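You operate a simulated robot arm through the tools that you are given. There is no shell and no other tool. Be economical: measure what you need, move in short steps, check, and stop when the job is done.

Carry out the task below with a simulated robot arm. There is one attempt and no reset: what you move stays moved.

JOB
Set an egg in each egg cup: blue cup on the orange plate, white cup on the blue plate.

The check looks at the end state, three seconds after you hand in, the way a careful person would. Anything else that was tipped, shoved, dropped, spilled or broken makes it a failure.

ROBOT AND FRAMES
A 6-joint arm with a two-finger parallel gripper, fixed in place. Base frame: the origin is at the foot of the arm, x ahead of it, y to its left, z up; the work surface is at about z = 90. Readings come in cm, degrees, newtons and seconds.
With the tool pointing down near the work surface it reaches from about 24 to 64 cm from the base axis. Its first joint turns from -66.0 to 66.0 degrees. Payload 2.7 kg.
The tool frame sits at the grasp point between the pads (the TCP): z along the fingers, y along the line on which they close. The tips reach 2.3 cm beyond it. Largest opening 9.4 cm; finger width 3.8, thickness 1; the body of the gripper, 5.4 by 9.6 cm, starts 3.9 cm behind the TCP.
Orientation is that of the tool frame in the base frame, as [roll, pitch, yaw] about the fixed x, y, z axes, in that order (R = Rz(yaw) Ry(pitch) Rx(roll)). With the fingers straight down and closing along the base's y, the tool's x points along the base's -x, its y along +y and its z along -z.

CONTROLS
- The arm moves only by the tool step_arm. Its argument "steps" is a list of rows, each a list of 7 numbers: the turn, a rotation vector about the base's x, y, z in degrees, then the shift along the base's x, y, z in cm, then the finger opening in cm, from 0 to 9.4. In form: [[rx, ry, rz, tx, ty, tz, hand], ...]. A call has 1 to 10 rows; each row is the pose to reach, as a shift and turn from the pose commanded when the call began. Rows are played at 5 a second. More than 5 cm and 8.6 degrees between two rows, or a gripper value outside its range, and nothing of the call is played. Where a pose cannot be reached the arm comes as near as it can. A force on the tool above 40 N (or 10 N above the force at the start of the call, whichever is more), or a blocked arm, ends the call early, and 0.2 s more pass. Each finger travels about 4.5 cm/s and halts on what it meets, pressing with about 42 N; the grip force reading is that of the motor and also rises with nothing between the fingers. The clock runs only during rows and for 0.2 s after the last one: add rows that repeat a pose to give the fingers time. The reply holds the time, the measured pose of the TCP, the force on the tool along the base axes, the opening and the grip force, in the units named above and with some noise.
- Cameras (640 x 400 px; columns grow to the right, rows downward): "scene" is fixed at [7.31, -42.63, 140.63]; the picture's right is [0.82, -0.57, 0.00], its down [-0.30, -0.43, -0.85] and it looks along [0.49, 0.69, -0.53] (base axes); focal length 308 px, centre (320, 200). "wrist" rides on the gripper at [-3.9, 0, -4.4] in the tool frame; the picture's right is [0.00, -1.00, 0.00], its down [0.97, 0.00, -0.24] and it looks along [0.24, 0.00, 0.97] (tool axes); focal length 218 px, centre (320, 200).
- grab_frame(camera): a new picture of that camera. No time passes.
- measure_at(camera, pixels): for up to 12 pixels [column, row] of the newest picture of that camera ("zoom" is the newest enlarged one), the place [x, y, z] in the base frame of the surface seen there, good to about 0.2 cm. No time passes.
- enlarge(camera, box): a new picture of the part [left, top, right, bottom] of that camera's present view, enlarged. No time passes.
- sign_off(): hands the job in; it is judged then, once.

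Go step by step. Measure first, check grasps and placings, and put right what went wrong. The budget is 80 turns and 46 pictures, counting those below and the enlarged ones. Unless the task says otherwise, let go and move clear before handing in, and close with one line.

The tools are called after "Request:" as a command line: name --pt "numbers of a row" for each row, then --argument value for the rest, lists and objects as JSON in quotes. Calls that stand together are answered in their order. step_arm: Moves the arm, as the interface text tells. Its arguments: {"type":"object","properties":{"steps":{"type":"array"}},"required":["steps"]} The other tools are called the same way: grab_frame (camera) takes a picture; measure_at (camera, pixels) gives the place of the surface under pixels of a picture; enlarge (camera, box) takes an enlarged picture of a part of a camera's view; sign_off () hands the job in.

At the start:

```text
t: 0.0
position: [41.08, 10.59, 122.7]
ee_rot: [-179.9, 0.0, -179.9]
contact_force: [0.1, 0.1, 0.6]
gripper_width: 9.4
gripper_force: 0.0
```

scene: 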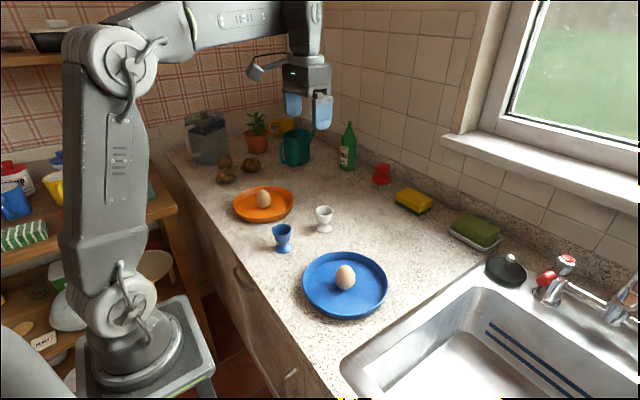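
wrist: 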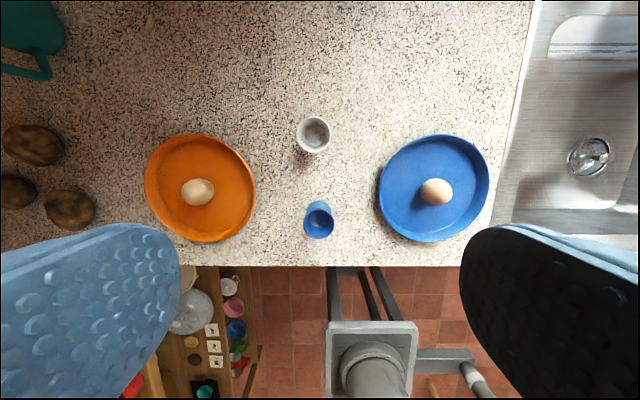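

The wrist view shows the eggs on the orange plate (198,192) and the blue plate (436,192), with the blue cup at (319,220) and the white cup at (313,135). I'll take enlarged views and measure them.

Request:
enlarge --camera "scene" --box '[220, 170, 400, 330]'

Request:
enlarge --camera "wrist" --box '[130, 90, 500, 270]'

Request:
measure_at --camera "wrist" --pixels '[[198, 190], [436, 190], [313, 119], [313, 150], [313, 134], [319, 203], [319, 225], [335, 220], [225, 160], [410, 160], [280, 190], [304, 220]]'

Request:
measure_at --camera "scene" --pixels '[[264, 193], [264, 204], [345, 270], [345, 285], [282, 228], [282, 240], [282, 250], [324, 209], [324, 220], [324, 230], [278, 212], [365, 285]]'

```text
2.50 times, centred on (310, 250) of scene
```

zoom: 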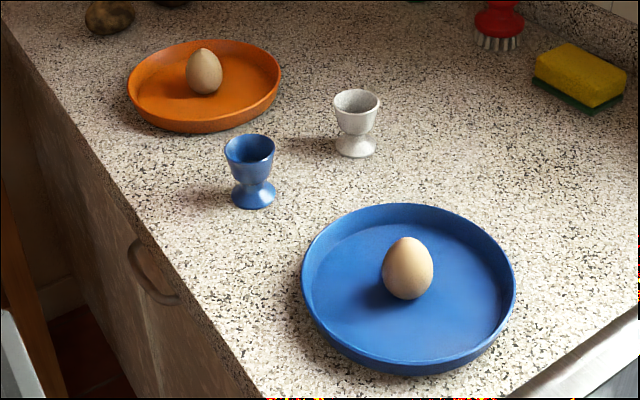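

```text
1.73 times, centred on (315, 180) of wrist
```

zoom: 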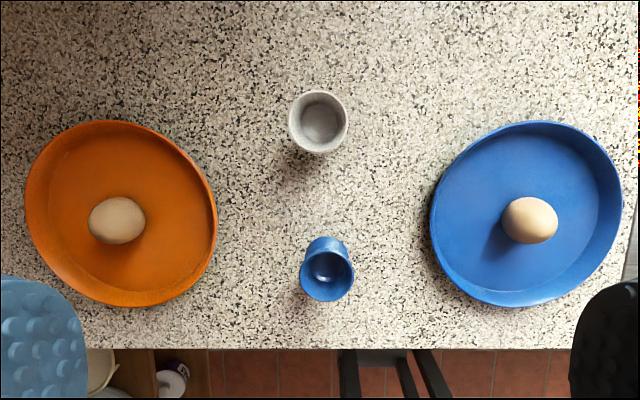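

```text
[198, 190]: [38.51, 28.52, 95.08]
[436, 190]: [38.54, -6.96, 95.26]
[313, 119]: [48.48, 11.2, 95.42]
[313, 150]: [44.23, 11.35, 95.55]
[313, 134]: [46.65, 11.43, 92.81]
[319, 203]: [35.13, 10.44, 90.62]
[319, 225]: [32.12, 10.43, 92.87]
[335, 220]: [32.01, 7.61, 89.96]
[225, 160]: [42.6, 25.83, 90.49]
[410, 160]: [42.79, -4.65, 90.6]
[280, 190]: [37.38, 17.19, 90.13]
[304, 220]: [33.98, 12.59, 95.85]
```

```text
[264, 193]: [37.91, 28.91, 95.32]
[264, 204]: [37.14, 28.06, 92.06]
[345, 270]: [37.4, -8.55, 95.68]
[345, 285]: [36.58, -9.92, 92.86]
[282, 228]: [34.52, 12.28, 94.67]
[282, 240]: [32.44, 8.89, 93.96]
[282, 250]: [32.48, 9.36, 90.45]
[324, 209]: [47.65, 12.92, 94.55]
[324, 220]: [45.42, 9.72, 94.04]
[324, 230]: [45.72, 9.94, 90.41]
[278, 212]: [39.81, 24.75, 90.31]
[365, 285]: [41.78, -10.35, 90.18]
```

Cups stand about 6 cm tall, with blue near (33,10.4) and white near (46.3,11.3), and the eggs sit near the plate centres. I'll measure the plate rims and the egg and cup outlines more finely in the enlarged wrist view.

Request:
measure_at --camera "zoom" --pixels '[[27, 200], [214, 220], [110, 123], [140, 303], [433, 210], [620, 200], [535, 123], [520, 304], [100, 220], [135, 220], [515, 220], [548, 220]]'

Request:
measure_at --camera "wrist" --pixels '[[299, 134], [328, 134], [305, 225], [333, 225], [319, 236], [319, 210], [319, 213], [165, 190], [235, 190], [200, 160], [405, 200], [465, 190]]'

```text
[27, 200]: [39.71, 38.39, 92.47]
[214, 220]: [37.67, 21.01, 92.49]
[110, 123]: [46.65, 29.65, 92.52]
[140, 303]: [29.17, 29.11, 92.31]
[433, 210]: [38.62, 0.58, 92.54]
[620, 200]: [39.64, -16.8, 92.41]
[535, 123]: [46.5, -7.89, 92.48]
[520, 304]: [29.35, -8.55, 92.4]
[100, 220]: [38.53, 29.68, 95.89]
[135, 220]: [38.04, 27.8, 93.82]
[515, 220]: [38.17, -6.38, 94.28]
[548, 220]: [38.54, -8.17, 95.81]
```

```text
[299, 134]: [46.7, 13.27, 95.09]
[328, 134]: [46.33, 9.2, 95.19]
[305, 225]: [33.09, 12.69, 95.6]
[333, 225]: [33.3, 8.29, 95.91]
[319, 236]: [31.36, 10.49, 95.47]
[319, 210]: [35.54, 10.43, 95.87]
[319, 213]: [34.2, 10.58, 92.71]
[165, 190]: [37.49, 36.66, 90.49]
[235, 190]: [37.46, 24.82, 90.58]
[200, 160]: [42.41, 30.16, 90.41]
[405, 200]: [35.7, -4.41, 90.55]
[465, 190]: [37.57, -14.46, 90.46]
```

The plates are centred near (38, 29.6) and (38, -8.1), with radius about 8.8, rim z 92.5 and floor 90.5. I'll put each cup on the +x side of its plate, beside the egg, and then lift the egg in. First I'll move above the blue cup.

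Request:
step_arm --pt "0 0 0 -1.3 0 -3.1 9.4" --pt "0 0 0 -2.6 0 -6.2 9.4" --pt "0 0 0 -3.9 0 -9.3 9.4" --pt "0 0 0 -5.2 0 -12.4 9.4" --pt "0 0 0 -6.5 -0.05 -15.5 9.4" --pt "0 0 0 -7.7 -0.1 -18.7 9.4" --pt "0 0 0 -7.7 -0.1 -18.7 9.4"

Request:
grab_frame --camera "wrist"

```text
t: 1.6
position: [33.4, 10.54, 104.07]
ee_rot: [180.0, 0.0, -179.9]
contact_force: [0.7, 0.0, 0.2]
gripper_width: 9.4
gripper_force: 0.0
```

```text
41 pictures are left
```

wrist: 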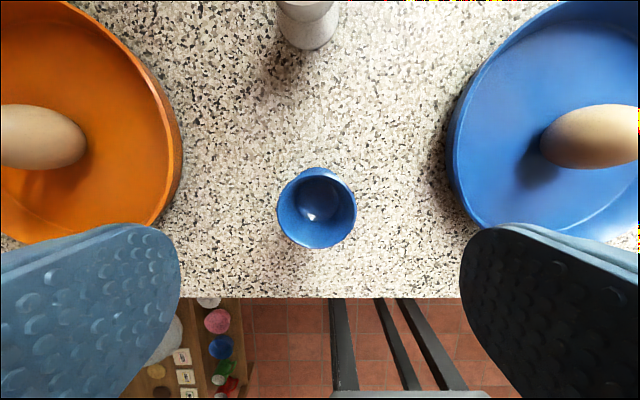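

The cup rim spans columns 277–357, centred close under the hand. I'll measure the rim edges.

Request:
measure_at --camera "wrist" --pixels '[[279, 208], [354, 208], [317, 170], [317, 245], [317, 210], [327, 193], [307, 30], [310, 0]]'

Request:
enlarge --camera "scene" --box '[250, 200, 350, 262]'

```text
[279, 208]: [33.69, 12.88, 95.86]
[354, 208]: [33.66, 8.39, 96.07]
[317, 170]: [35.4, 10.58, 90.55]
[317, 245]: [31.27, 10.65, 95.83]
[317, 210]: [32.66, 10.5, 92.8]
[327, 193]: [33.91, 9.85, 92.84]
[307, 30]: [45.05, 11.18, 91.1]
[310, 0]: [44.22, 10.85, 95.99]
```

```text
6.40 times, centred on (300, 231) of scene
```

zoom: 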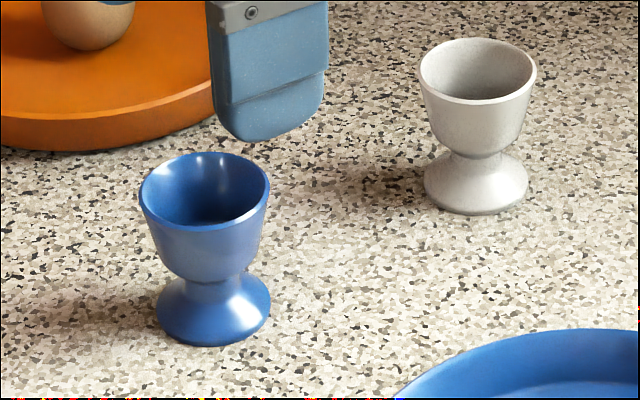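

The cup rim is centred at (33.5, 10.65), 4.6 cm across, with its top at z 96. I'll lower to TCP z 94.6 and close on it.

Request:
step_arm --pt "0 0 0 0.1 0.1 -3.2 9.4" --pt "0 0 0 0.1 0.1 -6.4 9.4" --pt "0 0 0 0.1 0.1 -9.4 9.4" --pt "0 0 0 0.1 0.1 -9.4 9.4" --pt "0 0 0 0.1 0.1 -9.4 6.0" --pt "0 0 0 0.1 0.1 -9.4 6.0" --pt "0 0 0 0.1 0.1 -9.4 3.5" --pt "0 0 0 0.1 0.1 -9.4 3.5" --pt "0 0 0 0.1 0.1 -9.4 3.5"

Request:
enlarge --camera "scene" --box '[240, 190, 340, 262]'

```text
t: 3.6
position: [33.48, 10.54, 94.74]
ee_rot: [179.9, 0.1, 180.0]
contact_force: [0.3, -0.1, -0.3]
gripper_width: 4.87
gripper_force: 41.9
```

```text
5.56 times, centred on (290, 226) of scene
```

zoom: 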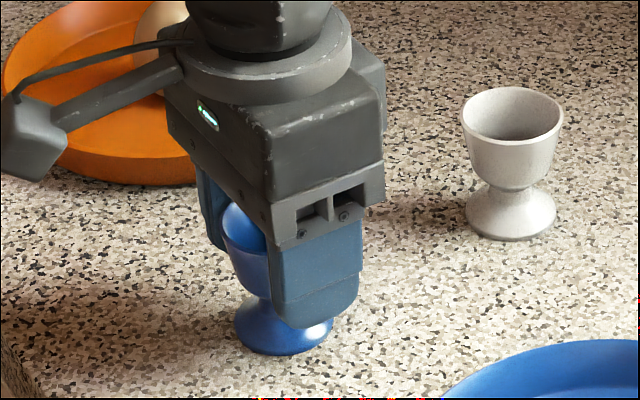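

The grip reads 4.87 cm at 42 N, so it's holding. I'll check where the side boom on the hand, at zoom (30,140), sits before moving low.

Request:
measure_at --camera "zoom" --pixels '[[30, 135], [30, 175], [60, 125], [10, 100], [160, 75], [225, 220], [150, 45]]'

Request:
step_arm --pt "0 0 0 0 0 2 3.5" --pt "0 0 0 0 0 4 3.5" --pt "0 0 0 0 0 7 3.5" --pt "0 0 0 0 0 10 3.5" --pt "0 0 0 0 0 10 3.5"

Request:
grab_frame --camera "scene"

```text
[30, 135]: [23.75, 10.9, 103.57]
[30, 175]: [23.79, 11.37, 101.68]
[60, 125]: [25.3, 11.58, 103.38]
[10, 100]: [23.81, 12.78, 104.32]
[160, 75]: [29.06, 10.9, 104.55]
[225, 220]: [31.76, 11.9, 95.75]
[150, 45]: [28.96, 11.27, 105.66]
```

```text
t: 4.8
position: [33.45, 10.45, 104.69]
ee_rot: [-180.0, 0.0, 180.0]
contact_force: [0.1, 0.0, -0.9]
gripper_width: 4.87
gripper_force: 42.1
```

```text
38 pictures are left
```

scene: 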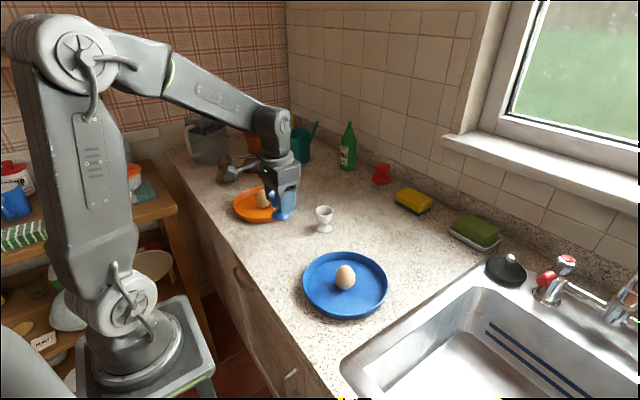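

The cup is lifted, with its base near z 100. The boom rides 7 cm above the TCP on the -x side, so it clears everything. I'll carry the cup over the +x side of the orange plate.

Request:
step_arm --pt "0 0 0 1.6 3 0 3.5" --pt "0 0 0 3.3 6.3 0 3.5" --pt "0 0 0 5 9.5 0 3.5" --pt "0 0 0 6.6 12.7 0 3.5" --pt "0 0 0 8.3 15.9 0 3.5" --pt "0 0 0 9.2 17.6 0 3.5" --pt "0 0 0 9.9 19.0 0 3.5" --pt "0 0 0 9.9 19.0 0 3.5"

Request:
grab_frame --camera "wrist"

Request:
enlarge --camera "scene" --box '[215, 140, 335, 230]'

```text
t: 6.6
position: [43.3, 29.42, 104.68]
ee_rot: [180.0, 0.0, 179.9]
contact_force: [0.5, 0.9, -0.2]
gripper_width: 4.9
gripper_force: 42.0
```

```text
37 pictures are left
```

wrist: 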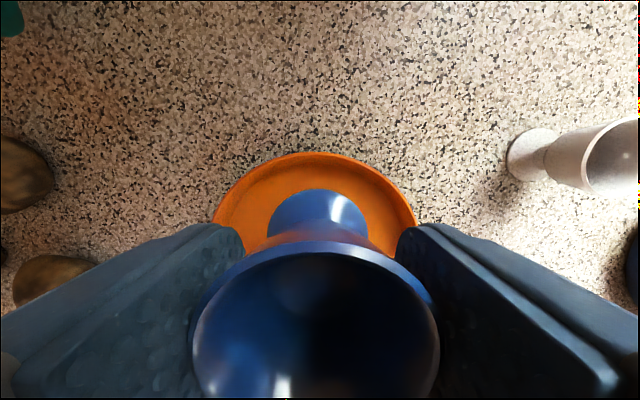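

```text
4.44 times, centred on (275, 185) of scene
```

zoom: 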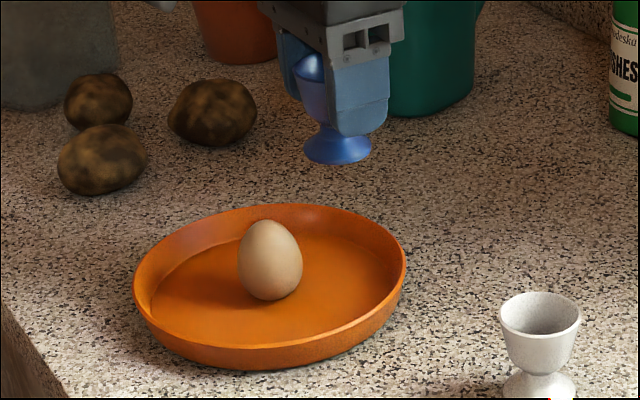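

The cup hangs straight above the plate. I'll measure the egg outline and the edges of the plate floor.

Request:
measure_at --camera "zoom" --pixels '[[270, 224], [270, 262], [270, 290], [243, 262], [298, 262], [330, 240], [360, 250], [372, 262], [300, 225], [270, 303], [337, 163], [340, 240]]'

Request:
measure_at --camera "wrist" --pixels '[[314, 155], [314, 162], [314, 168], [314, 174], [314, 180], [314, 186], [240, 220], [250, 240], [395, 215], [385, 230]]'

```text
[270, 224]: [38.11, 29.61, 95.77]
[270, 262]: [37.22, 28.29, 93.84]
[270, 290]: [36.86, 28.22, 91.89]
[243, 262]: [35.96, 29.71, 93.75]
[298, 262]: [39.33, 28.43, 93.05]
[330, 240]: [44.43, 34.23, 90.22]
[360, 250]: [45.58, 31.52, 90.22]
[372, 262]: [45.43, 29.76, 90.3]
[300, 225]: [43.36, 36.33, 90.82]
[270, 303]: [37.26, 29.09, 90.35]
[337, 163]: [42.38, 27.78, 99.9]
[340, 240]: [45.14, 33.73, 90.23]
```

```text
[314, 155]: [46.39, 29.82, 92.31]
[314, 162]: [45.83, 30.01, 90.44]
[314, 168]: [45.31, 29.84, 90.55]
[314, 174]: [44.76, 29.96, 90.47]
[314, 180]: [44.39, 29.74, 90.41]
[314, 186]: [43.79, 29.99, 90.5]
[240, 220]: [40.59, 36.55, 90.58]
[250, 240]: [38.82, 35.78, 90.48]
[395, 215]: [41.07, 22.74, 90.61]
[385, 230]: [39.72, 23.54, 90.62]
```

The egg is centred at (38.1, 29.6) and the plate floor runs flat to x≈45.8, so the cup fits at x=43.3. I'll lower gently towards contact.

Request:
step_arm --pt "0 0 0 0 0.15 -3 3.5" --pt "0 0 0 0 0.15 -6 3.5" --pt "0 0 0 0 0.15 -8 3.5" --pt "0 0 0 0 0.15 -9 3.5" --pt "0 0 0 0 0.15 -9.3 3.5" --pt "0 0 0 0 0.15 -9.4 3.5" --pt "0 0 0 0 0.15 -9.4 3.5"

Request:
enlarge --camera "scene" --box '[215, 140, 335, 230]'

```text
t: 8.2
position: [43.24, 29.73, 95.19]
ee_rot: [-180.0, 0.1, 180.0]
contact_force: [-0.4, -0.5, -1.0]
gripper_width: 4.87
gripper_force: 42.1
```

```text
4.44 times, centred on (275, 185) of scene
```

zoom: 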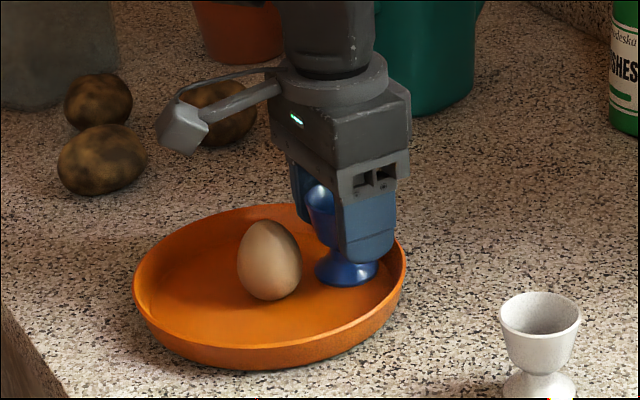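

The cup is nearly down and nothing is pushing back yet. I'll go down in small steps until the force shows contact.

Request:
step_arm --pt "0 0 0 0 0 -0.1 3.5" --pt "0 0 0 0 0 -0.15 3.5" --pt "0 0 0 0 0 -0.15 3.5"

```text
t: 9.0
position: [43.27, 29.75, 95.32]
ee_rot: [179.9, 0.0, 180.0]
contact_force: [-1.8, -0.5, 8.8]
gripper_width: 4.86
gripper_force: 42.7
```

Contact shows 8.8 N upward. I'll ease back 0.1, open the fingers slowly and rise.

Request:
step_arm --pt "0 0 0 0 0 0.08 3.5" --pt "0 0 0 0 0 0.08 5.2" --pt "0 0 0 0 0 0.08 6.0" --pt "0 0 0 0 0 0.08 7.0" --pt "0 0 0 0 0 0.08 7.0" --pt "0 0 0 0 0 3 7.0" --pt "0 0 0 0 0 6 7.0" --pt "0 0 0 -2.5 -0.1 8.5 8" --pt "0 0 0 -5.1 -0.1 8.5 8" --pt "0 0 0 -5.1 -0.1 8.5 8"

Request:
grab_frame --camera "wrist"

Request:
enlarge --camera "scene" --box '[215, 140, 335, 230]'

```text
t: 11.2
position: [38.31, 29.69, 103.76]
ee_rot: [-179.9, 0.1, -179.9]
contact_force: [-0.2, -0.5, -1.0]
gripper_width: 7.98
gripper_force: 0.0
```

```text
34 pictures are left
```

wrist: 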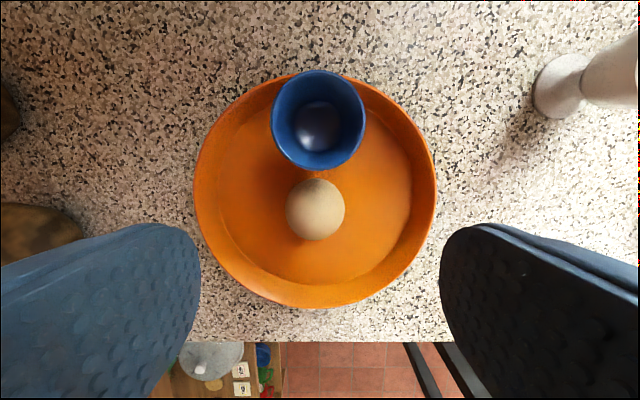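

```text
4.44 times, centred on (275, 185) of scene
```

zoom: 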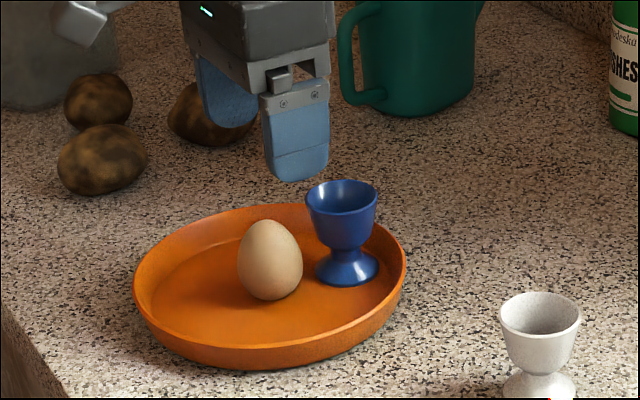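

The cup stands upright beside the egg. I'll measure the cup rim and the egg from this view.

Request:
measure_at --camera "wrist" --pixels '[[274, 115], [363, 115], [318, 73], [318, 165], [315, 195], [315, 185], [315, 232], [290, 210], [341, 210], [315, 210], [318, 120]]'

Request:
measure_at --camera "zoom" --pixels '[[270, 224], [270, 260], [270, 220], [342, 208], [342, 185], [309, 200], [375, 200]]'

```text
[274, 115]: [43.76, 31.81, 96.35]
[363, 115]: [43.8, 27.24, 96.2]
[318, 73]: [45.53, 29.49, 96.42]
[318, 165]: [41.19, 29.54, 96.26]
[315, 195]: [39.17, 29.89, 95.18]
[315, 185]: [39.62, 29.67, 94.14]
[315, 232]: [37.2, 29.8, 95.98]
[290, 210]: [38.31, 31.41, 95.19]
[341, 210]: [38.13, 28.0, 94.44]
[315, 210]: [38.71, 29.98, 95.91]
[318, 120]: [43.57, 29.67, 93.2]
```

```text
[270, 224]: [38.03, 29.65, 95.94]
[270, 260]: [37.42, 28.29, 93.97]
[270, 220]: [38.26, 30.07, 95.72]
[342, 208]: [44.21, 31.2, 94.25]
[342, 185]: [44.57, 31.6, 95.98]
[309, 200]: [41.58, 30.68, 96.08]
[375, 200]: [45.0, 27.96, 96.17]
```

The cup rim is centred at (43.36, 29.6), z 96.3, and the egg at about (37.95, 29.75) with its top near z 96. I'll grip the egg with the tips just below its equator, at TCP z 94.8.

Request:
step_arm --pt "0 0 0 -0.3 0.1 -3 8" --pt "0 0 0 -0.3 0.1 -6 8" --pt "0 0 0 -0.3 0.1 -8.95 8" --pt "0 0 0 -0.3 0.1 -8.95 8" --pt "0 0 0 -0.3 0.1 -8.95 6" --pt "0 0 0 -0.3 0.1 -8.95 5" --pt "0 0 0 -0.3 0.1 -8.95 4.4" --pt "0 0 0 -0.3 0.1 -8.95 3.5" --pt "0 0 0 -0.3 0.1 -8.95 3.5"

Request:
enlarge --camera "scene" --box '[215, 140, 335, 230]'

```text
t: 13.2
position: [38.07, 29.77, 94.66]
ee_rot: [-179.9, -0.1, -180.0]
contact_force: [0.0, -0.7, -0.5]
gripper_width: 4.17
gripper_force: 12.0
```

```text
4.44 times, centred on (275, 185) of scene
```

zoom: 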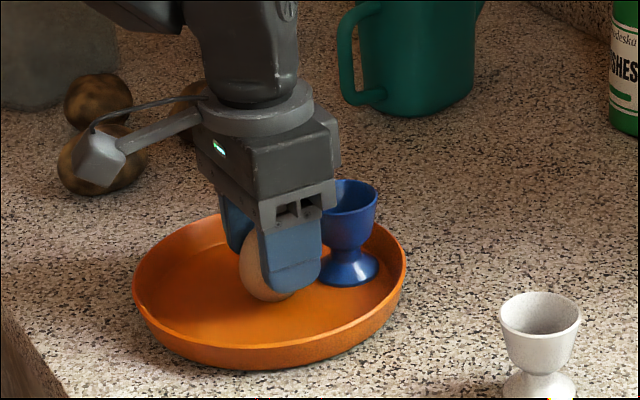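

The fingers stopped at 4.17 cm on the egg. I'll let the grip settle, then lift slowly.

Request:
step_arm --pt "0 0 0 0 0 0 3.5" --pt "0 0 0 0 0 0 3.5" --pt "0 0 0 0 0 0.7 3.5" --pt "0 0 0 0 0 1.5 3.5" --pt "0 0 0 0 0 1.5 3.5"

Request:
enlarge --camera "scene" --box '[235, 160, 315, 220]'

```text
t: 14.4
position: [37.95, 29.78, 96.3]
ee_rot: [-180.0, 0.0, -180.0]
contact_force: [0.4, 0.3, -0.4]
gripper_width: 4.17
gripper_force: 12.4
```

```text
6.67 times, centred on (275, 190) of scene
```

zoom: 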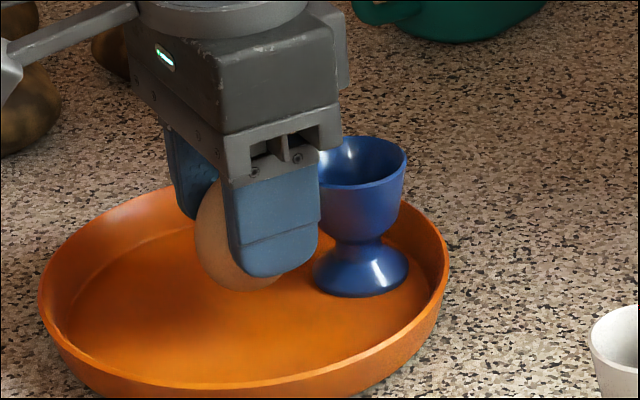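

The egg is held, with its lower part protruding below the tips. I'll raise it and move over the cup.

Request:
step_arm --pt "0 0 0 0 0 2.5 3.5" --pt "0 0 0 0 0 5 3.5" --pt "0 0 0 0 0 7 3.5" --pt "0 0 0 1.5 0 7 3.5" --pt "0 0 0 3.5 -0.1 7 3.5" --pt "0 0 0 5.4 -0.15 7 3.5" --pt "0 0 0 5.4 -0.15 7 3.5"

Request:
grab_frame --camera "wrist"

Request:
enlarge --camera "scene" --box '[235, 150, 315, 210]'

```text
t: 16.0
position: [43.42, 29.64, 103.27]
ee_rot: [-180.0, 0.0, 179.9]
contact_force: [0.2, 0.1, -1.6]
gripper_width: 4.17
gripper_force: 11.8
```

```text
30 pictures are left
```

wrist: 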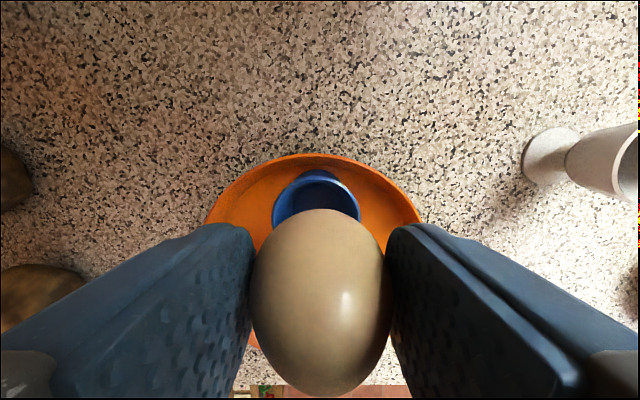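

```text
6.67 times, centred on (275, 180) of scene
```

zoom: 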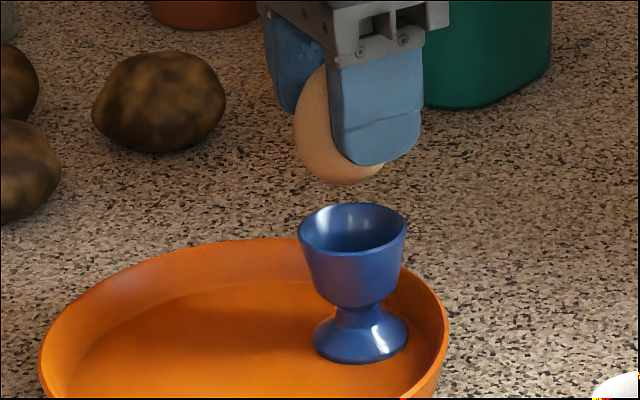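

The egg is upright above the cup. I'll check the alignment with a few points.

Request:
measure_at --camera "wrist" --pixels '[[275, 205], [359, 205], [317, 173], [275, 310], [366, 310], [321, 213], [321, 300]]'

Request:
measure_at --camera "zoom" --pixels '[[300, 232], [405, 232], [352, 206], [352, 252], [320, 120], [340, 180], [298, 110]]'

```text
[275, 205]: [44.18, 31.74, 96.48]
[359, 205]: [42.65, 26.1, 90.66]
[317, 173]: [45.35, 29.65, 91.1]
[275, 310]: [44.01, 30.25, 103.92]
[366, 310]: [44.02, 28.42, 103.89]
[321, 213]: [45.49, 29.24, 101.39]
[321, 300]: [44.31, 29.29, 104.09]
```

```text
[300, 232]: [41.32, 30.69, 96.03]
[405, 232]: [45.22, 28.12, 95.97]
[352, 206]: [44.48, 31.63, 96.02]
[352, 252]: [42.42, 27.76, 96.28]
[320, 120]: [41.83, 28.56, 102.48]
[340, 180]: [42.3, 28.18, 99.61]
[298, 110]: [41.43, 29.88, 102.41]
```

Egg and cup are aligned within about 0.2 cm. I'll lower until the fingertips are just above the rim and watch the force.

Request:
step_arm --pt "0 0 0 -0.03 0.1 -1.5 3.5" --pt "0 0 0 -0.03 0.1 -3 3.5" --pt "0 0 0 -0.03 0.1 -3.6 3.5" --pt "0 0 0 -0.03 0.1 -4.0 3.5" --pt "0 0 0 -0.03 0.1 -4.3 3.5" --pt "0 0 0 -0.03 0.1 -4.3 3.5"

Request:
enlarge --camera "scene" --box '[235, 150, 315, 210]'

```text
t: 17.4
position: [43.4, 29.68, 99.02]
ee_rot: [179.9, 0.2, -180.0]
contact_force: [1.5, 0.0, 6.0]
gripper_width: 4.21
gripper_force: 12.5
```

```text
6.67 times, centred on (275, 180) of scene
```

zoom: 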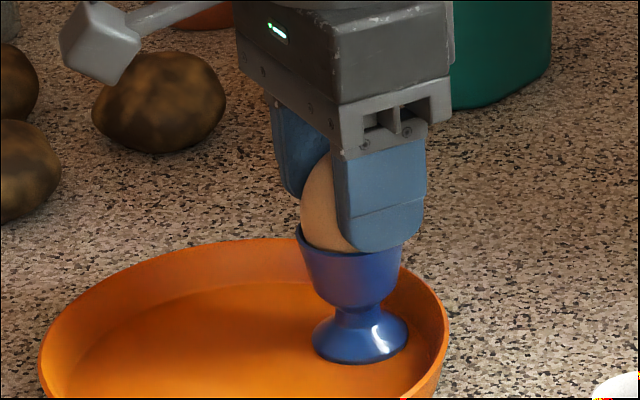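

There is 6 N of contact and the egg is seated in the cup mouth. I'll open the fingers slowly in place.

Request:
step_arm --pt "0 0 0 0 0 0.05 4.0" --pt "0 0 0 0 0 0.05 4.3" --pt "0 0 0 0 0 0.05 4.6" --pt "0 0 0 0 0 0.05 5.0" --pt "0 0 0 0 0 0.05 5.5" --pt "0 0 0 0 0 0.05 6.2" --pt "0 0 0 0 0 0.05 7.0" --pt "0 0 0 0 0 0.05 7.0"

Request:
enlarge --camera "scene" --box '[235, 150, 315, 210]'

```text
t: 19.2
position: [43.4, 29.48, 99.17]
ee_rot: [179.9, 0.0, 179.9]
contact_force: [-0.2, 0.1, -0.3]
gripper_width: 7.0
gripper_force: 0.1
```

```text
6.67 times, centred on (275, 180) of scene
```

zoom: 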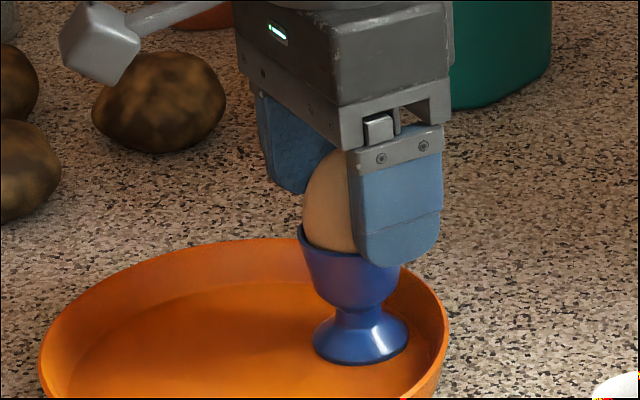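

The egg sits in the cup. I'll rise straight up, then travel over the white cup at (46.4, 11.3).

Request:
step_arm --pt "0 0 0 0 0 2.5 7" --pt "0 0 0 0 0 6 7" --pt "0 0 0 0 0 9.5 7" --pt "0 0 0 0.5 -3.5 9.5 8" --pt "0 0 0 1 -7 9.5 9.4" --pt "0 0 0 1.5 -10.5 9.5 9.4" --pt "0 0 0 2.2 -14.5 8.5 9.4" --pt "0 0 0 3 -18.2 7 9.4" --pt "0 0 0 3 -18.2 5.5 9.4" --pt "0 0 0 3 -18.2 5.5 9.4"

Request:
grab_frame --camera "wrist"

Request:
enlarge --camera "scene" --box '[220, 150, 400, 290]'

```text
t: 21.4
position: [46.38, 11.3, 104.42]
ee_rot: [179.9, 0.0, -180.0]
contact_force: [-0.2, 0.5, -0.6]
gripper_width: 9.4
gripper_force: 0.1
```

```text
26 pictures are left
```

wrist: 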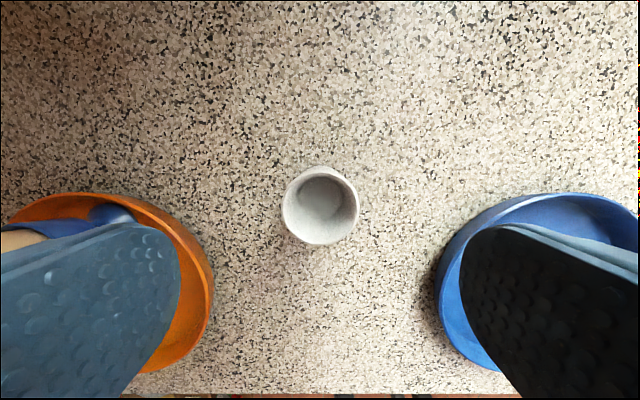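

```text
2.86 times, centred on (310, 220) of scene
```

zoom: 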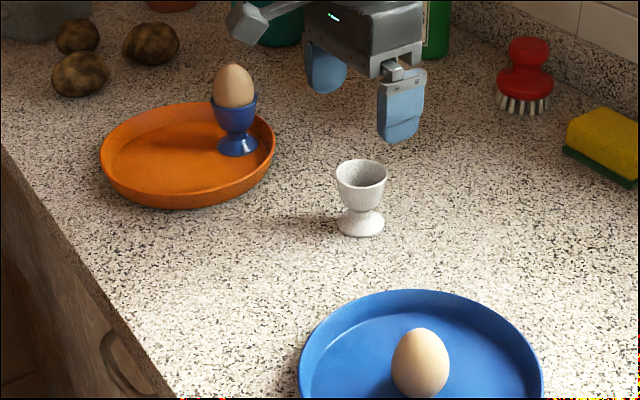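

The blue cup holds its egg upright. The white cup's rim spans columns 282–358, centred under the hand; I'll measure it.

Request:
measure_at --camera "wrist" --pixels '[[284, 206], [356, 206], [320, 169], [320, 242], [320, 210]]'

Request:
measure_at --camera "zoom" --pixels '[[336, 175], [386, 175], [361, 161], [361, 186]]'

```text
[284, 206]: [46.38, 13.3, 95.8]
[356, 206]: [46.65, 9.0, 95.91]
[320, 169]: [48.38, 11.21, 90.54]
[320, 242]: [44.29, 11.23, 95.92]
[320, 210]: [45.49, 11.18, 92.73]
```

```text
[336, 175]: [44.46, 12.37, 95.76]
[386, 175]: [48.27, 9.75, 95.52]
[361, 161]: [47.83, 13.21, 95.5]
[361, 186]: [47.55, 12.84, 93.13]
```

The white cup rim is centred at (46.45, 11.2), z 95.85. I'll lower to TCP z 94.6 and grip.

Request:
step_arm --pt "0 0 0 0.05 -0.1 -3.2 9.4" --pt "0 0 0 0.05 -0.1 -6.4 9.4" --pt "0 0 0 0.05 -0.1 -9.8 9.4" --pt "0 0 0 0.05 -0.1 -9.8 9.4" --pt "0 0 0 0.05 -0.1 -9.8 6.0" --pt "0 0 0 0.05 -0.1 -9.8 6.0" --pt "0 0 0 0.05 -0.1 -9.8 3.5" --pt "0 0 0 0.05 -0.1 -9.8 3.5" --pt "0 0 0 0.05 -0.1 -9.8 3.5"

```text
t: 23.4
position: [46.43, 11.3, 94.55]
ee_rot: [179.9, 0.0, 179.9]
contact_force: [-0.8, 0.7, 1.2]
gripper_width: 4.87
gripper_force: 42.0
```

It's gripped at 4.87 cm and 42 N. I'll lift and carry it to the +x side of the blue plate.

Request:
step_arm --pt "0 0 0 0 0 2 3.5" --pt "0 0 0 0 0 4.5 3.5" --pt "0 0 0 0 0 7.5 3.5" --pt "0 0 0 0 0 10 3.5" --pt "0 0 0 -0.6 -4 10 3.5" --pt "0 0 0 -1.2 -8 10 3.5" --pt "0 0 0 -1.8 -12 10 3.5" --pt "0 0 0 -2.5 -16 10 3.5" --pt "0 0 0 -3.15 -19.3 10 3.5" --pt "0 0 0 -3.15 -19.3 10 3.5"

Request:
grab_frame --camera "wrist"

Request:
enlarge --camera "scene" --box '[280, 200, 410, 325]'

```text
t: 25.6
position: [43.19, -8.05, 104.74]
ee_rot: [-180.0, 0.1, -180.0]
contact_force: [-0.1, -0.9, -0.5]
gripper_width: 4.88
gripper_force: 41.8
```

```text
24 pictures are left
```

wrist: 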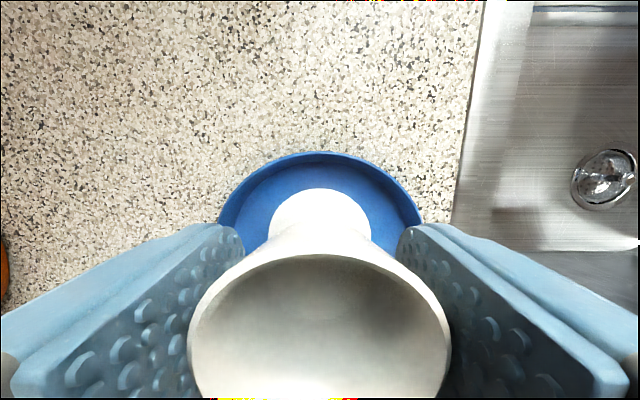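

```text
3.20 times, centred on (345, 262) of scene
```

zoom: 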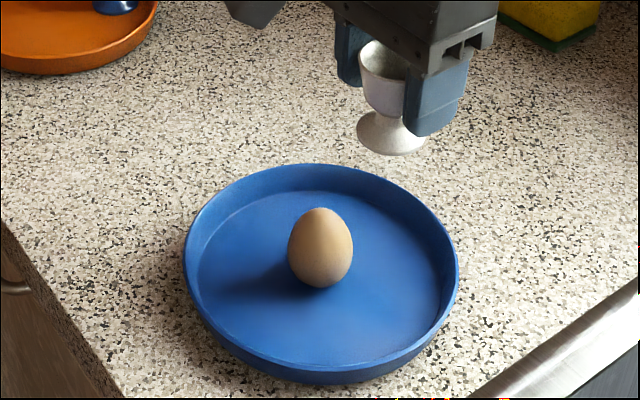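

Request:
measure_at --camera "zoom" --pixels '[[320, 210], [320, 250], [292, 250], [349, 250], [320, 285], [350, 210], [385, 205], [410, 225], [425, 245]]'

Request:
measure_at --camera "wrist" --pixels '[[320, 155], [320, 162], [320, 168], [320, 174], [320, 180], [320, 195]]'

```text
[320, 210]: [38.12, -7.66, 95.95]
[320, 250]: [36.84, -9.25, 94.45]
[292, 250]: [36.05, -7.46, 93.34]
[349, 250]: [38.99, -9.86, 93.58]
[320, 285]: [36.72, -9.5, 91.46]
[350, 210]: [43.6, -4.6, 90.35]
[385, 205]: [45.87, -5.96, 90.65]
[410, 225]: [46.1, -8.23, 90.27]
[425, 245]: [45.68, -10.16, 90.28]
```

```text
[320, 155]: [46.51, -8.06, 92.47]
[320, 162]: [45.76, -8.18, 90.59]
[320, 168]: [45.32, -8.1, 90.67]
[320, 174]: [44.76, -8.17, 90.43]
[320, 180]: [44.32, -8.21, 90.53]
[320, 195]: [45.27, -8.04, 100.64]
```

The egg is at (37.9, -7.8) and the plate floor is flat to x≈45.8, so x=43.2 fits. I'll lower towards contact.

Request:
step_arm --pt "0 0 0 0.05 0.05 -3 3.5" --pt "0 0 0 0.05 0.05 -6 3.5" --pt "0 0 0 0.05 0.05 -8 3.5" --pt "0 0 0 0.05 0.05 -9 3.5" --pt "0 0 0 0.05 0.05 -9.3 3.5" --pt "0 0 0 0.05 0.05 -9.45 3.5" --pt "0 0 0 0.05 0.05 -9.45 3.5"

```text
t: 27.2
position: [43.38, -7.9, 95.14]
ee_rot: [-180.0, -0.1, -180.0]
contact_force: [0.6, -0.4, -0.4]
gripper_width: 4.87
gripper_force: 41.2
```

Request:
step_arm --pt "0 0 0 0 0 -0.1 3.5" --pt "0 0 0 0 0 -0.15 3.5" --pt "0 0 0 0 0 -0.15 3.5"

```text
t: 28.0
position: [43.32, -7.93, 95.11]
ee_rot: [-179.9, 0.2, 179.9]
contact_force: [-0.9, 0.7, 11.5]
gripper_width: 4.9
gripper_force: 42.3
```

The force reads 11.5 N, so the cup is standing on the plate. I'll ease up, open, rise and shift over the egg.

Request:
step_arm --pt "0 0 0 0 0 0.1 3.5" --pt "0 0 0 0 0 0.1 5.2" --pt "0 0 0 0 0 0.1 6.0" --pt "0 0 0 0 0 0.1 7.0" --pt "0 0 0 0 0 0.1 7.0" --pt "0 0 0 0 0 3 7.0" --pt "0 0 0 0 0 6 7.0" --pt "0 0 0 -2.5 0 8.5 8" --pt "0 0 0 -5.2 0.1 8.5 8" --pt "0 0 0 -5.2 0.1 8.5 8"

Request:
grab_frame --camera "wrist"

Request:
enlarge --camera "scene" --box '[280, 200, 410, 325]'

```text
t: 30.2
position: [38.07, -7.76, 103.5]
ee_rot: [-180.0, 0.0, 179.9]
contact_force: [-0.3, 0.0, -0.4]
gripper_width: 7.98
gripper_force: 0.1
```

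```text
22 pictures are left
```

wrist: 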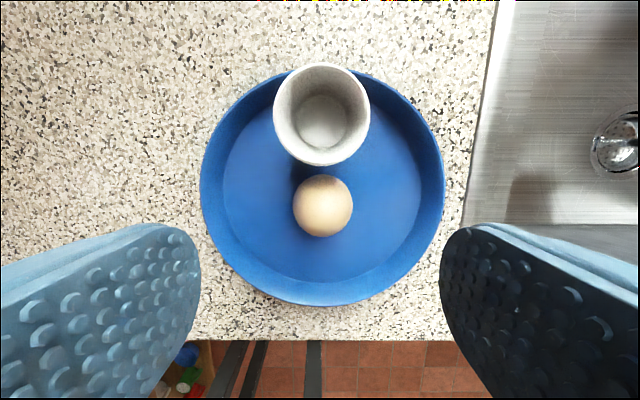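

```text
3.20 times, centred on (345, 262) of scene
```

zoom: 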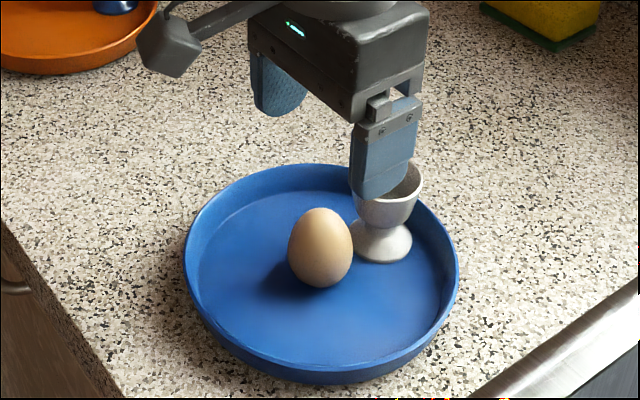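

The white cup stands upright on the blue plate. I'll measure the cup rim and the egg.

Request:
measure_at --camera "wrist" --pixels '[[277, 110], [367, 110], [321, 68], [321, 160], [323, 206], [323, 180], [298, 206], [348, 206]]'

```text
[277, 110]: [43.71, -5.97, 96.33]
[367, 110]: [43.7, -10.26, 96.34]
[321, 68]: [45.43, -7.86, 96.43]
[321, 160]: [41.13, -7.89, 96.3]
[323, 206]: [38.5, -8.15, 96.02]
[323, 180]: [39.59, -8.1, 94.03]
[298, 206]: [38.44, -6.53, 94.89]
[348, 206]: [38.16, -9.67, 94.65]
```

The cup centre is (43.3, -8.05) and the egg is at (37.9, -8.05). I'll lower and grip the egg as before.

Request:
step_arm --pt "0 0 0 -0.15 -0.25 -3 8" --pt "0 0 0 -0.15 -0.25 -6 8" --pt "0 0 0 -0.15 -0.25 -8.75 8" --pt "0 0 0 -0.15 -0.25 -8.75 8" --pt "0 0 0 -0.15 -0.25 -8.75 6" --pt "0 0 0 -0.15 -0.25 -8.75 5" --pt "0 0 0 -0.15 -0.25 -8.75 4.4" --pt "0 0 0 -0.15 -0.25 -8.75 3.5" --pt "0 0 0 -0.15 -0.25 -8.75 3.5" --pt "0 0 0 -0.15 -0.25 -8.75 3.5"

Request:
step_arm --pt "0 0 0 0 0 0 3.5" --pt "0 0 0 0 0 0.7 3.5" --pt "0 0 0 0 0 1.5 3.5" --pt "0 0 0 0 0 1.5 3.5"

Request:
enlarge --camera "scene" --box '[280, 200, 410, 325]'

```text
t: 32.4
position: [37.91, -8.2, 94.84]
ee_rot: [179.9, 0.0, 179.9]
contact_force: [-0.2, 0.5, 0.0]
gripper_width: 4.19
gripper_force: 12.1
```

```text
t: 33.4
position: [37.88, -8.03, 96.29]
ee_rot: [179.9, 0.1, 180.0]
contact_force: [0.5, 0.1, -1.0]
gripper_width: 4.19
gripper_force: 11.7
```

```text
3.20 times, centred on (345, 262) of scene
```

zoom: 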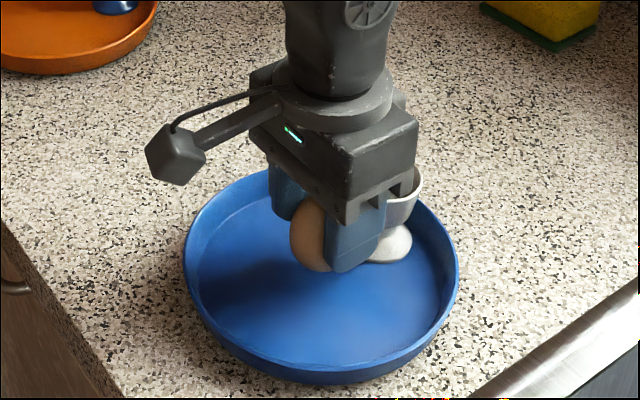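

The egg is held at 4.19 cm and lifted. I'll raise it and move over the white cup.

Request:
step_arm --pt "0 0 0 0 0 2.5 3.5" --pt "0 0 0 0 0 5 3.5" --pt "0 0 0 0 0 7 3.5" --pt "0 0 0 1.5 0 7 3.5" --pt "0 0 0 3.5 0 7 3.5" --pt "0 0 0 5.4 0.05 7 3.5" --pt "0 0 0 5.4 0.05 7 3.5"

Request:
grab_frame --camera "wrist"

Request:
enlarge --camera "scene" --box '[310, 200, 410, 270]'

```text
t: 35.0
position: [43.44, -8.1, 103.23]
ee_rot: [-180.0, 0.0, 179.9]
contact_force: [0.6, 0.5, -0.7]
gripper_width: 4.18
gripper_force: 11.9
```

```text
19 pictures are left
```

wrist: 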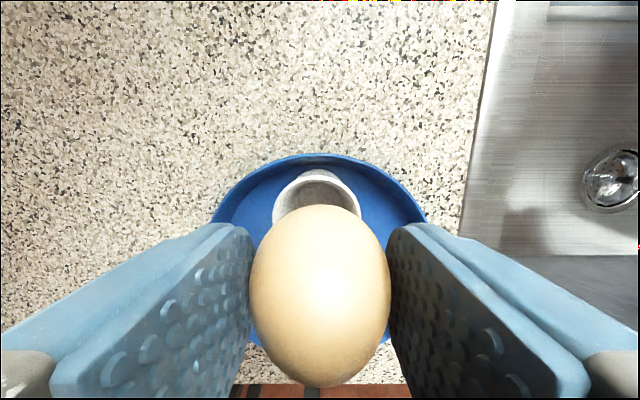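

```text
5.71 times, centred on (360, 235) of scene
```

zoom: 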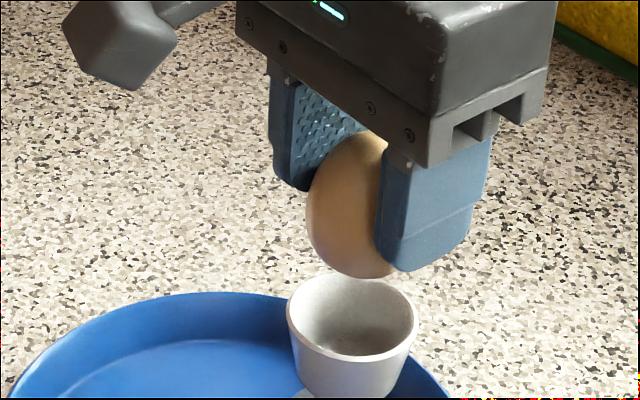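

The egg is upright over the cup, but its far edge is at row 204, slightly further in +x than last time. I'll measure it.

Request:
measure_at --camera "wrist" --pixels '[[320, 207], [320, 300], [275, 300], [365, 300], [276, 205], [358, 205]]'

Request:
measure_at --camera "zoom" --pixels '[[289, 312], [416, 312], [353, 275], [353, 358], [312, 210], [345, 270], [345, 210]]'

```text
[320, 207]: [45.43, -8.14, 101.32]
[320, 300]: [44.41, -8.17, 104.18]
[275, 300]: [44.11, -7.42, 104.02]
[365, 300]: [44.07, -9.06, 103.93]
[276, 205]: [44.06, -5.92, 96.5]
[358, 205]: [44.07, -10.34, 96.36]
```

```text
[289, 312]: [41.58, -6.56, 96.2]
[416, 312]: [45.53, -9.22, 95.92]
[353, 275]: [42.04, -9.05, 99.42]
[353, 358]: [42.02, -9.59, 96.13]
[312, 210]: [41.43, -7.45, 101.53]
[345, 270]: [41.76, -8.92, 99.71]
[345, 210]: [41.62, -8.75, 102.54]
```

The egg and cup centres agree within 0.2 cm. I'll lower just as for the first cup.

Request:
step_arm --pt "0 0 0 -0.1 0.05 -1.5 3.5" --pt "0 0 0 -0.1 0.05 -3 3.5" --pt "0 0 0 -0.1 0.05 -3.6 3.5" --pt "0 0 0 -0.1 0.05 -4.0 3.5" --pt "0 0 0 -0.1 0.05 -4.25 3.5" --pt "0 0 0 -0.1 0.05 -4.25 3.5"

Request:
enlarge --camera "scene" --box '[310, 210, 410, 280]'

```text
t: 36.4
position: [43.33, -8.13, 99.07]
ee_rot: [180.0, 0.1, 180.0]
contact_force: [0.8, 1.0, 5.4]
gripper_width: 4.2
gripper_force: 12.0
```

```text
5.71 times, centred on (360, 245) of scene
```

zoom: 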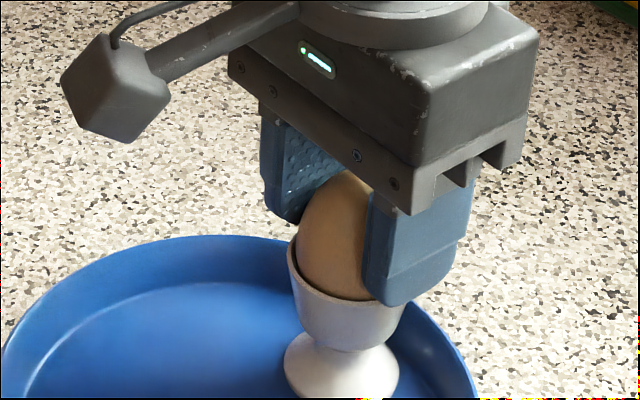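

The egg is seated in the cup with 5 N of contact. I'll open slowly, then rise clear.

Request:
step_arm --pt "0 0 0 0 0 0.05 4.0" --pt "0 0 0 0 0 0.05 4.3" --pt "0 0 0 0 0 0.05 4.6" --pt "0 0 0 0 0 0.05 5.0" --pt "0 0 0 0 0 0.05 5.5" --pt "0 0 0 0 0 0.05 6.2" --pt "0 0 0 0 0 0.05 7.0" --pt "0 0 0 0 0 0.05 7.0" --pt "0 0 0 0 0 2.5 7.0" --pt "0 0 0 0 0 5.5 7.0"

Request:
step_arm --pt "0 0 0 0 0 3 7" --pt "0 0 0 0 0 7 7" --pt "0 0 0 0 3 10 7" --pt "0 0 0 0 6 13 7" --pt "0 0 0 0 9 16 7" --pt "0 0 0 0 9 16 7"

Request:
enlarge --camera "scene" --box '[220, 160, 410, 330]'

Request:
grab_frame --camera "wrist"

```text
t: 38.6
position: [43.19, -7.98, 104.51]
ee_rot: [180.0, 0.0, -180.0]
contact_force: [-0.8, -0.5, 0.6]
gripper_width: 7.0
gripper_force: 0.0
```

```text
t: 40.0
position: [43.17, 1.09, 120.65]
ee_rot: [-180.0, 0.0, -180.0]
contact_force: [-1.0, 0.3, 0.2]
gripper_width: 7.02
gripper_force: 0.0
```

```text
2.35 times, centred on (315, 245) of scene
```

zoom: 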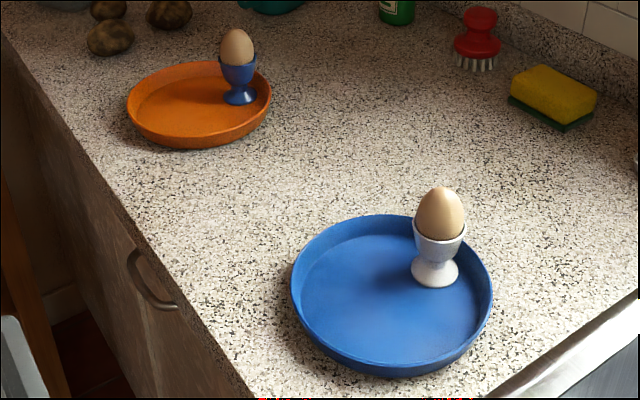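

```text
15 pictures are left
```

wrist: 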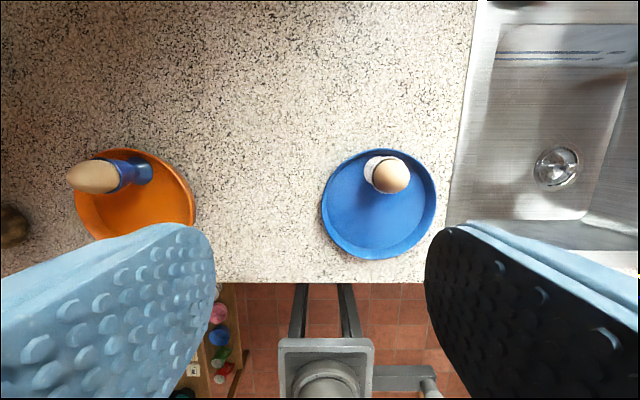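

Both cups stand upright on their plates with an egg in each, at zoom (238,65) and (440,235). Nothing else moved and the arm is clear, so I'm handing in.

Request:
sign_off

```text
The job is handed in.
```

The blue cup is on the orange plate and the white cup is on the blue plate, each upright with an egg seated in it, and the job is handed in.
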